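You operate a simulated robot arm through the tools that you are given. There is no shell and no other tool. Be economical: measure what you need, move in short steps, check, and stop when the job is done.

Carry out the task below with a simulated robot arm. There is one attempt and no reset: what you move stays moved.

TASK
Pull the press bed open.
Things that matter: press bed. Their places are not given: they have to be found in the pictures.

It is judged by the outcome, as a careful person would: the job done as asked, and still so three seconds after it is handed in. It fails if anything else is knocked over, pushed out of place, dropped, spilled or broken.

THE ROBOT
A 7-joint arm with a two-finger parallel gripper, fixed in place. Base frame: the origin is at the foot of the arm, x ahead of it, y to its left, z up; the work surface is at about z = 862. Lengths are in mm, angles in rad, forces in N, time in s.
With the tool pointing down near the work surface it reaches from about 240 to 680 mm from the base axis. Its first joint turns from -1.152 to 1.152 rad. Payload 2.4 kg.
Tool frame: the origin (TCP) lies between the finger pads and is the grasp point; the fingertips stand 30 mm ahead of it; z points along the fingers, y is the line along which they close. The gripper opens to 94 mm. The fingers are 28 mm wide and 10 mm thick; the gripper's body (50 by 96 mm) begins 55 mm behind the TCP.
Orientation is told as [roll, pitch, yaw] about the base's x, y, z axes, in that order, counted from this pose: with the fingers straight down and closing along the base's y, the tool's x points along the base's -x, its y along +y and its z along -z.

THE INTERFACE
- The arm moves only by the tool send_rows. Its argument "steps" is a list of rows, each a list of 7 numbers: the gripper command, from -1 (shut) to 1 (fully open), values between in proportion, then the shift along the tool's x, y, z in cm, then the turn, a rotation vector about the tool's x, y, z in rad. In form: [[gripper, x, y, z, wx, wy, wz], ...]. A call has 1 to 12 rows; each row shifts and turns the commanded pose from where the row before left it, along the tool's axes as they then stand. A row lasts 0.2 s, in which the tool goes at most 50 mm and 0.15 rad; a call with a longer step from one row to the next is refused whole, and so is a gripper value outside its range. A pose out of reach is approached as far as the arm can. The call stops where the force on the tool passes 40 N (or 10 N more than at its start, if that is more) or the arm is blocked; 0.2 s more then pass. The fingers move at their own pace (about 153 mm/s each) and stop on an object; they squeeze with about 37 N. The grip force told is the motor's: it shows also when the fingers shut on nothing. Time passes only in rows, and 0.2 s behind the last, so rows that do not move let the fingers close. It gives the time, the measured TCP pose, the force on the tool (base axes), the opening and the grip force at its end, in the units of the frame above (readings bear some noise).
- Cameras (640 x 400 px; columns grow to the right, rows downward): "scene" is fixed at [10.4, 444.4, 1459.6]; the picture's right is [-0.91, -0.41, 0.00], its down [-0.20, 0.46, -0.87] and it looks along [0.35, -0.79, -0.50] (base axes); focal length 329 px, centre (320, 200). "wrist" rides on the gripper at [-37, 0, -58] in the tool frame; the picture's right is [0.00, -1.00, 0.00], its down [0.97, 0.00, -0.24] and it looks along [0.24, 0.00, 0.97] (tool axes); focal length 218 px, centre (320, 200).
- camera(camera): a new picture of that camera. No time passes.
- probe_pixels(camera, pixels): for up to 12 pixels [column, row] of the newest picture of that camera ("zoom" is the newest enlarged one), the place [x, y, z] in the base frame of the surface seen there, good to about 2 mm, but the place of the scene camera against the robot may be out by one fixed shift of up to 25 mm in any direction. No time passes.
- inspect(camera, box): a new picture of the part [left, top, right, bottom] of that camera's present view, enlarged. No time passes.
- job_done(): hands the job in; it is judged then, once.

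Work in short steps. Measure before you move; look again where a grasp or a placing could have gone wrong, and mend it. You have 60 turns and 26 pictures in all, the two below and enlarged ones among them. Open the gripper and draw the arm clear of the work before you hand the job in, unless the task says otherwise; then end with one line.

The tools are called after "Emit:" as a command line: name --pt "numbers of a row" for each row, then --argument value for the rest, lists and objects as JSON in quotes. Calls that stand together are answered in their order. send_rows: Moves the arm, as the interface text tells. Its arguments: {"type":"object","properties":{"steps":{"type":"array","items":{"type":"array","items":{"type":"number"}}}},"required":["steps"]} The other tools are called the same way: camera (camera) takes a picture; probe_pixels (camera, pixels) gives the place of the surface under pixels of a picture; inspect (camera, box) takes an enlarged picture of a part of a camera's view; job_done () hands the job in.

At the start:

```text
t: 0.0
tool_pos: [299.6, -184.3, 1094.9]
orientation: [0.001, 0.001, -0.001]
contact_force: [0.3, 1.1, -1.4]
gripper_width: 94.0
finger_force: 0.0
```

scene: 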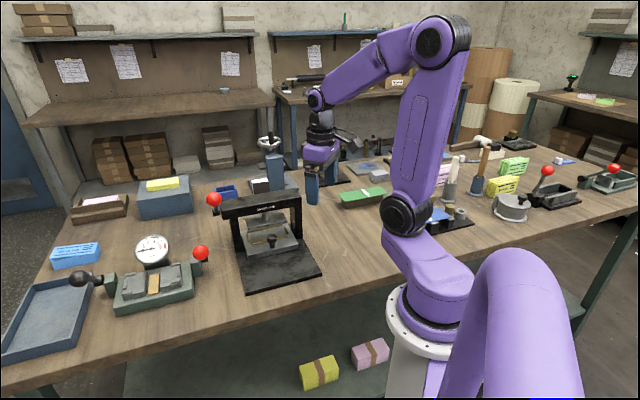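
wrist: 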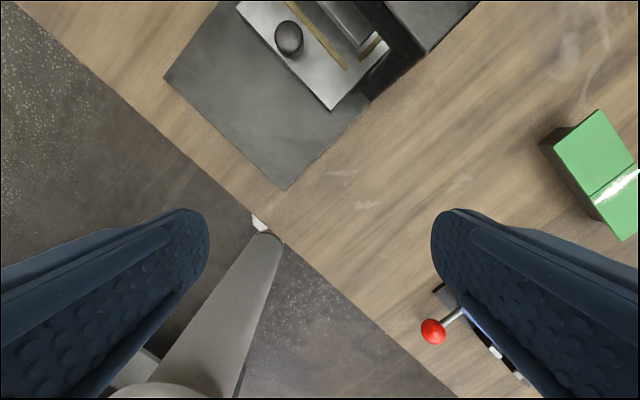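

The press is near (270,235) in the scene picture, with a bed plate carrying a knob at about (300,243). I'll zoom in on it.

Emit:
inspect --camera "scene" --box '[190, 170, 350, 300]'

Emit:
inspect --camera "wrist" --box '[150, 0, 490, 200]'

Emit:
probe_pixels --camera "wrist" --pixels '[[289, 35], [289, 50], [330, 108], [238, 5], [375, 50], [285, 188], [166, 78], [300, 80], [250, 100], [345, 65], [276, 40], [302, 40]]'

```text
3.08 times, centred on (270, 235) of scene
```

zoom: 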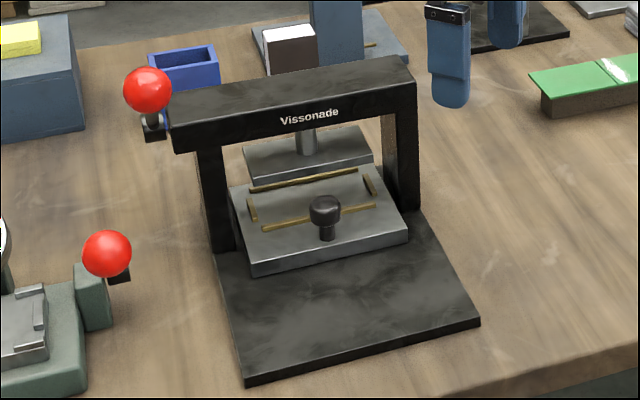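

```text
1.88 times, centred on (320, 100) of wrist
```

zoom: 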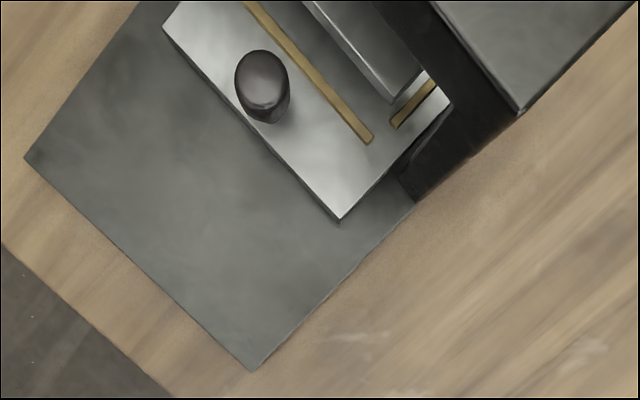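

```text
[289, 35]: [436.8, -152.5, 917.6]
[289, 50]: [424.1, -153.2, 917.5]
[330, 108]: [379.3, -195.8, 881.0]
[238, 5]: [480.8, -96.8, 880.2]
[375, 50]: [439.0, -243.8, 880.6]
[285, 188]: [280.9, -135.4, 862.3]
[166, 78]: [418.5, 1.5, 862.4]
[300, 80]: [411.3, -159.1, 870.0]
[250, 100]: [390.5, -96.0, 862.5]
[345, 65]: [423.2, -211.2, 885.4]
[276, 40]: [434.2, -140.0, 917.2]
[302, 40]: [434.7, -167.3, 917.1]
```

The knob's centre is about (431,-153), its top is at z 917, and the bed slides out along (-0.707,0.707). I'll measure the arch to check clearance for the gripper body.

Emit:
inspect --camera "scene" --box '[190, 170, 350, 300]'

Emit:
probe_pixels --camera "zoom" --pixels '[[325, 203], [325, 218], [327, 237], [180, 148], [415, 85], [300, 90], [290, 125], [310, 170], [148, 90], [390, 235], [312, 212], [338, 212]]'

```text
3.08 times, centred on (270, 235) of scene
```

zoom: 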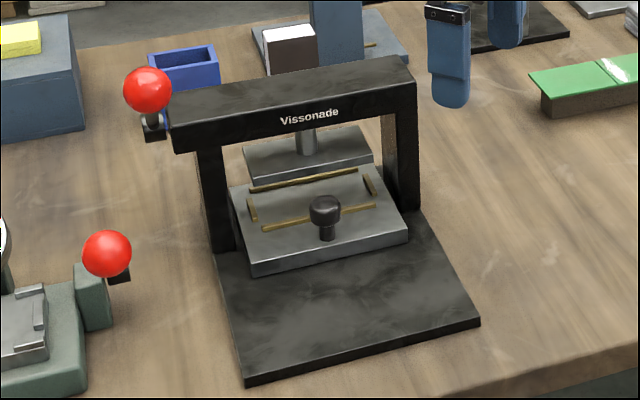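

```text
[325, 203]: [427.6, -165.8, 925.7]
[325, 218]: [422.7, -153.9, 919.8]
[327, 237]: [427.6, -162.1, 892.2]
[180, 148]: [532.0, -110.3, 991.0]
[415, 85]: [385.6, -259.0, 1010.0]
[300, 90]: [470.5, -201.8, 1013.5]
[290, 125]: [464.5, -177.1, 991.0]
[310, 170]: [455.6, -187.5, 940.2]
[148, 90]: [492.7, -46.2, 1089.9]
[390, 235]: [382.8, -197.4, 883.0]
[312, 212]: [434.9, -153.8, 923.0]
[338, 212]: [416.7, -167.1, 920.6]
```

The arch front is only about 39 mm behind the knob, so I'll grip the knob across the bed's width with the tool leaned 0.5 rad outward. First I turn, shift and tilt to a stand-off pose.

Emit:
send_rows --pt "0.1 0 0 0 0 0 0.1309" --pt "0.1 0 0 0 0 0 0.1309" --pt "0.1 0 0 0 0 0 0.1309" --pt "0.1 0 0 0 0 0 0.1309" --pt "0.1 0 0 0 0 0 0.1309" --pt "0.1 0 0 0 0 0 0.1309" --pt "0.1 0 3.9 0 0 -0.125 0" --pt "0.1 0 3.9 0 0 -0.125 0" --pt "0.1 0 3.9 0 0 -0.125 0" --pt "0.1 0 0 0 0 -0.125 0"

Emit:
camera --camera "wrist"

```text
t: 2.2
tool_pos: [383.6, -101.2, 1095.3]
orientation: [-0.001, -0.503, -0.786]
contact_force: [0.2, -0.4, -0.5]
gripper_width: 51.9
finger_force: 0.0
```

```text
20 pictures are left
```

wrist: 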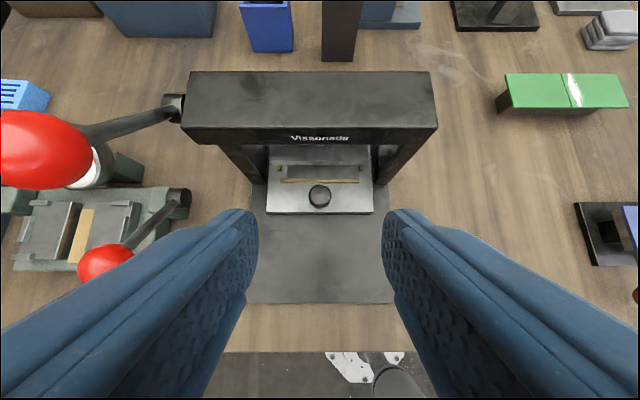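

The tool is square to the press, with the knob at (319,196). I'll probe the knob and the arch from here.

Emit:
probe_pixels --camera "wrist" --pixels '[[319, 187], [319, 192], [310, 193], [329, 193], [319, 202], [270, 212], [373, 212], [320, 130], [320, 142], [320, 302], [319, 172]]'

```text
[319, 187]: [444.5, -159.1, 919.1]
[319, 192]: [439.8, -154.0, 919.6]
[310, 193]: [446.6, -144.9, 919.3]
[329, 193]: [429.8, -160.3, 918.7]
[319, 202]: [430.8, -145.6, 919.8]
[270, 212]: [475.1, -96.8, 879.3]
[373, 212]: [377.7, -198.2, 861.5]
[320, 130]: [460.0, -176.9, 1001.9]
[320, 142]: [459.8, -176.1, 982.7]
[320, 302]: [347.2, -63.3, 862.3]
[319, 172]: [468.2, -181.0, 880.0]
```

The knob centre is about (438,-153,919). I'll line up first, then advance 150 mm along the tool axis.

Emit:
send_rows --pt "0.1 1.8 0.18 0 0 0 0" --pt "0.1 0 0 4 0 0 0" --pt "0.1 0 0 4 0 0 0" --pt "0.1 0 0 4 0 0 0" --pt "0.1 0 0 3 0 0 0"

Emit:
camera --camera "wrist"

Emit:
camera --camera "scene"

```text
t: 3.4
tool_pos: [422.3, -138.6, 952.9]
orientation: [0.002, -0.498, -0.787]
contact_force: [1.7, 0.0, 0.0]
gripper_width: 51.6
finger_force: 0.1
```

```text
19 pictures are left
```

wrist: 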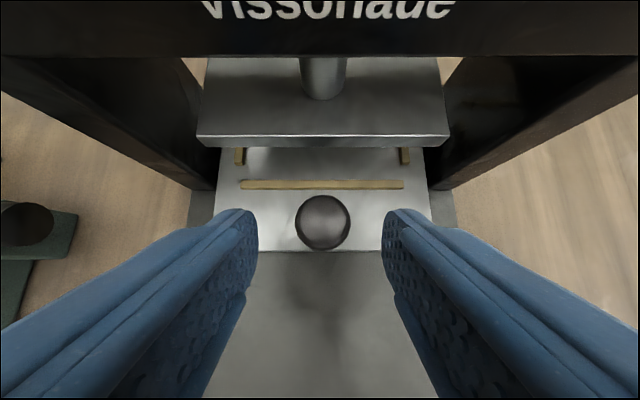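

```text
18 pictures are left
```

scene: 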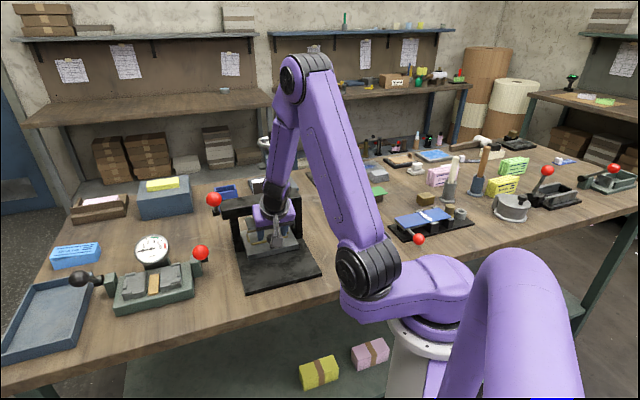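

The knob at (323,222) is centred between the fingers. I'll advance 36 mm and close.

Emit:
send_rows --pt "0.1 0 0 2 0 0 0" --pt "0.1 0 0 1.6 0 0 0" --pt "-1 0 0 0 0 0 0" --pt "-1 0 0 0 0 0 0"

Emit:
camera --camera "wrist"

```text
t: 4.4
tool_pos: [432.2, -151.4, 922.7]
orientation: [0.0, -0.502, -0.787]
contact_force: [-6.0, 0.2, 2.4]
gripper_width: 27.3
finger_force: 45.5
```

```text
17 pictures are left
```

wrist: 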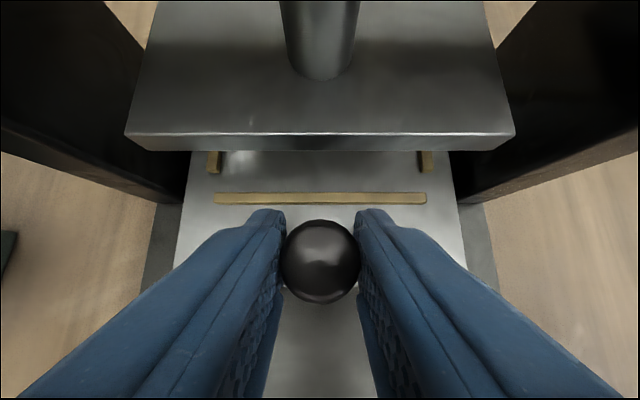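

The knob is held at 27 mm. I'll pull gently and horizontally along the slide, 30 mm first.

Emit:
send_rows --pt "-1 0.438 0 -0.24 0 0 0" --pt "-1 0.877 0 -0.481 0 0 0" --pt "-1 0.877 0 -0.481 0 0 0" --pt "-1 0.438 0 -0.24 0 0 0"

Emit:
camera --camera "wrist"

```text
t: 5.4
tool_pos: [414.9, -133.0, 922.7]
orientation: [0.0, -0.503, -0.788]
contact_force: [-3.9, -6.7, 9.4]
gripper_width: 27.1
finger_force: 44.9
```

```text
16 pictures are left
```

wrist: 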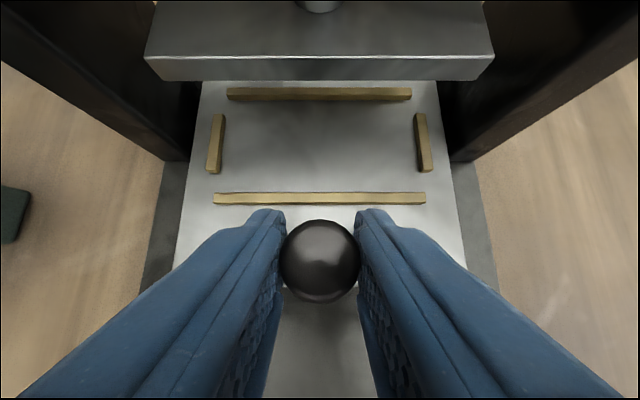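

The bed is sliding with the knob, so I'll keep pulling.

Emit:
send_rows --pt "-1 0.877 0 -0.481 0 0 0" --pt "-1 0.877 0 -0.481 0 0 0" --pt "-1 0.877 0 -0.481 0 0 0" --pt "-1 0.877 0 -0.481 0 0 0"

Emit:
camera --camera "wrist"

```text
t: 6.4
tool_pos: [385.4, -101.9, 922.2]
orientation: [0.001, -0.499, -0.787]
contact_force: [-11.0, -11.8, -0.8]
gripper_width: 27.3
finger_force: 44.8
```

```text
15 pictures are left
```

wrist: 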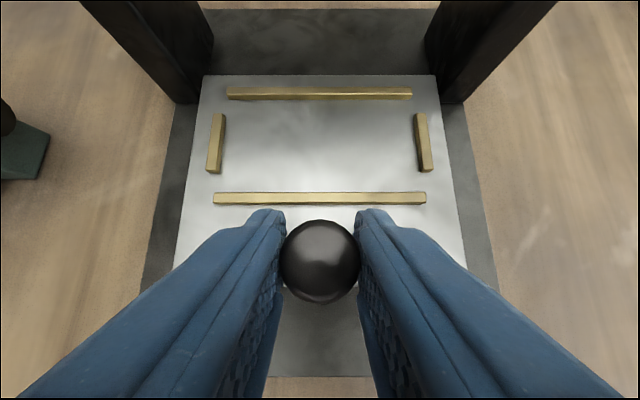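

It is 68 mm out with a slight sideways load, about 16 N along tool -y. I'll keep pulling with a small sideways correction and watch for the end stop.

Emit:
send_rows --pt "-1 0.438 -0.08 -0.24 0 0 0" --pt "-1 0.438 -0.08 -0.24 0 0 0" --pt "-1 0.438 0 -0.24 0 0 0" --pt "-1 0.438 0 -0.24 0 0 0"

Emit:
camera --camera "wrist"

```text
t: 7.4
tool_pos: [370.0, -87.7, 923.4]
orientation: [0.001, -0.494, -0.784]
contact_force: [-1.9, -3.2, -21.8]
gripper_width: 27.5
finger_force: 45.2
```

```text
14 pictures are left
```

wrist: 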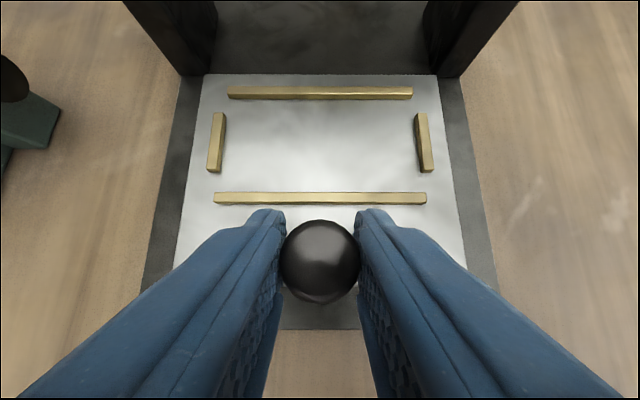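

The bed is 89 mm out and the knob now pulls the tool down by about 22 N. I'll add a 2 mm downward correction and pull on.

Emit:
send_rows --pt "-1 0.5 0 -0.12 0 0 0" --pt "-1 0.49 0 -0.15 0 0 0" --pt "-1 0.438 0 -0.24 0 0 0"

Emit:
camera --camera "wrist"

```text
t: 8.2
tool_pos: [362.0, -78.2, 922.4]
orientation: [0.001, -0.51, -0.786]
contact_force: [-2.8, -4.3, 20.1]
gripper_width: 27.6
finger_force: 45.2
```

```text
13 pictures are left
```

wrist: 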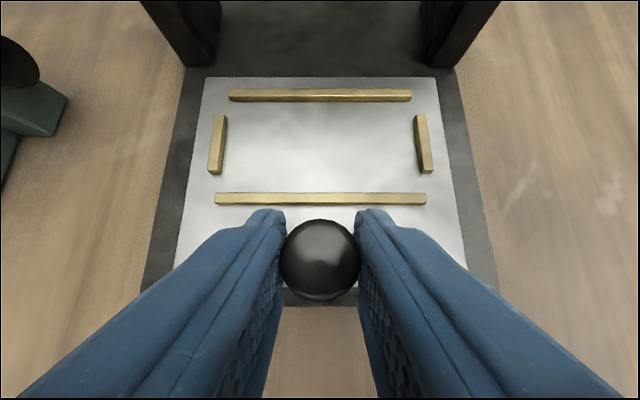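

It is 101 mm out with no end stop yet. I'll pull a little further with a small upward correction.

Emit:
send_rows --pt "-1 0.39 0 -0.33 0 0 0" --pt "-1 0.438 0 -0.24 0 0 0" --pt "-1 0.438 0 -0.24 0 0 0"

Emit:
camera --camera "wrist"

Emit:
inspect --camera "scene" --box '[190, 170, 350, 300]'

```text
t: 9.0
tool_pos: [349.9, -66.8, 923.0]
orientation: [0.0, -0.504, -0.786]
contact_force: [-4.4, -4.8, 22.1]
gripper_width: 27.2
finger_force: 45.1
```

```text
12 pictures are left
```

wrist: 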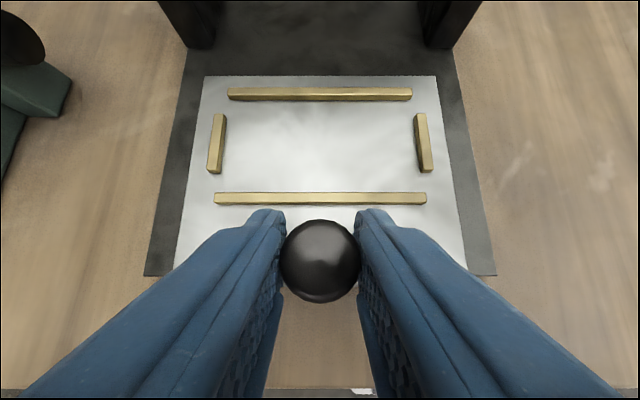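

```text
3.08 times, centred on (270, 235) of scene
```

zoom: 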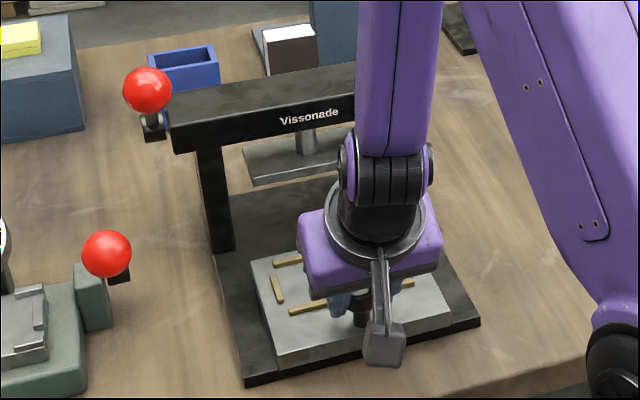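

It is 119 mm out and the bed has nearly reached the front edge of the base. I'll make a few tiny pulls to feel for the stop.

Emit:
send_rows --pt "-1 0.219 0 -0.15 0 0 0" --pt "-1 0.263 0 -0.144 0 0 0" --pt "-1 0.263 0 -0.144 0 0 0"

Emit:
inspect --camera "scene" --box '[220, 220, 340, 300]'

```text
t: 9.8
tool_pos: [344.4, -63.1, 921.9]
orientation: [0.003, -0.504, -0.784]
contact_force: [-3.3, -4.9, 37.7]
gripper_width: 27.4
finger_force: 44.9
```

```text
5.00 times, centred on (280, 260) of scene
```

zoom: 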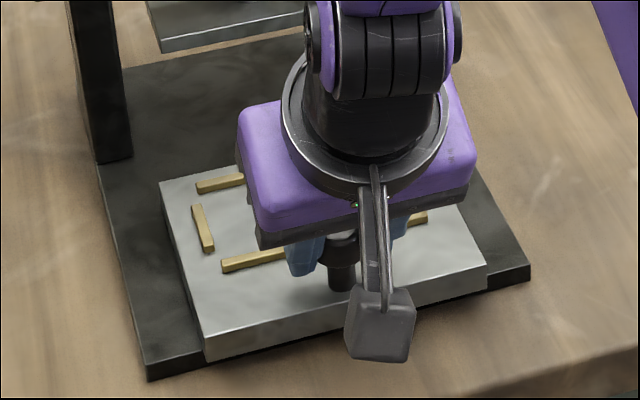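

The vertical load rose to 38 N. I'll ease it by raising 2 mm and then read the forces.

Emit:
send_rows --pt "-1 -0.096 0 -0.175 0 0 0" --pt "-1 0 0 0 0 0 0"

```text
t: 10.4
tool_pos: [343.5, -60.1, 921.5]
orientation: [0.0, -0.497, -0.785]
contact_force: [-0.3, -1.6, 8.1]
gripper_width: 27.3
finger_force: 45.5
```

The forces relaxed and there is no pull resistance at 127 mm. I'll pull a bit more.

Emit:
send_rows --pt "-1 0.35 0 -0.192 0 0 0" --pt "-1 0.35 0 -0.192 0 0 0" --pt "-1 0.35 0 -0.192 0 0 0" --pt "-1 0 0 0 0 0 0"

Emit:
camera --camera "wrist"

```text
t: 11.0
tool_pos: [341.9, -60.0, 922.0]
orientation: [0.0, -0.505, -0.785]
contact_force: [9.2, -5.1, -15.2]
gripper_width: 27.5
finger_force: 44.7
stopped in row 2: the force on the tool passed its limit (the readings are from after the stop); the commanded pose is now the measured one
```

```text
9 pictures are left
```

wrist: 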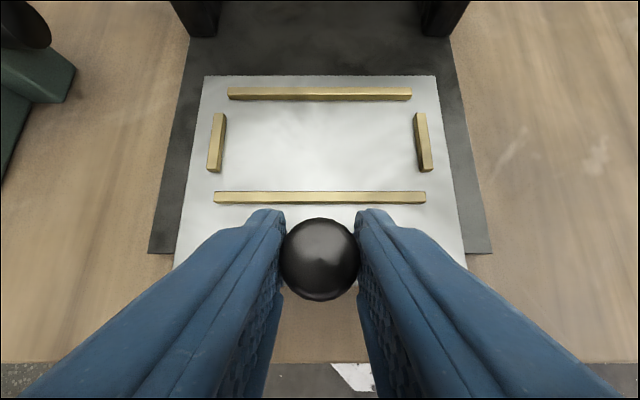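

The end stop is reached at about 129 mm, so the bed is fully open. I'll release and back off along the tool axis.

Emit:
send_rows --pt "-1 0 0 0 0 0 0" --pt "0.1 0 0 0 0 0 0" --pt "0.1 0 0 0 0 0 0" --pt "0.1 0 0 -1 0 0 0" --pt "0.1 0 0 -3 0 0 0" --pt "0.1 0 0 -4 0 0 0" --pt "0.1 0 0 -4 0 0 0"

Emit:
camera --camera "wrist"

Emit:
camera --camera "scene"

```text
t: 12.6
tool_pos: [313.5, -29.6, 1039.9]
orientation: [-0.118, -0.559, -0.585]
contact_force: [-1.2, 0.7, -0.4]
gripper_width: 51.8
finger_force: 0.0
out of reach, approached as far as the arm can: row 6, 7
```

```text
8 pictures are left
```

wrist: 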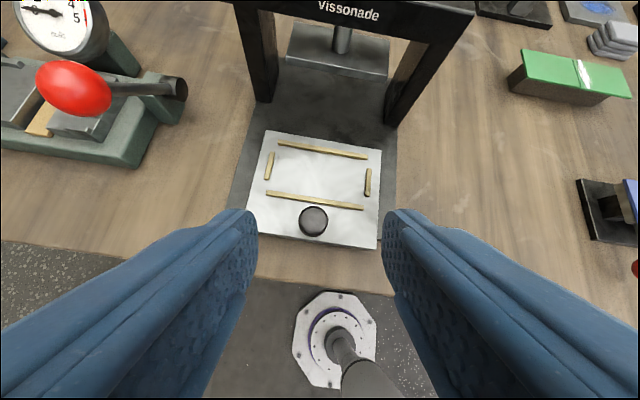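

```text
7 pictures are left
```

scene: 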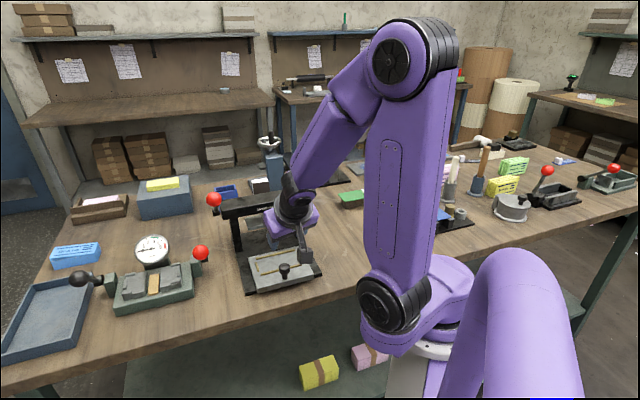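

The gripper is open and clear of the work at z 1040. The bed is fully out and nothing else has been disturbed.

Emit:
job_done

```text
The job is handed in.
```

The press bed is pulled fully open, about 129 mm out to its end stop. The gripper is released and the arm is clear of the work.
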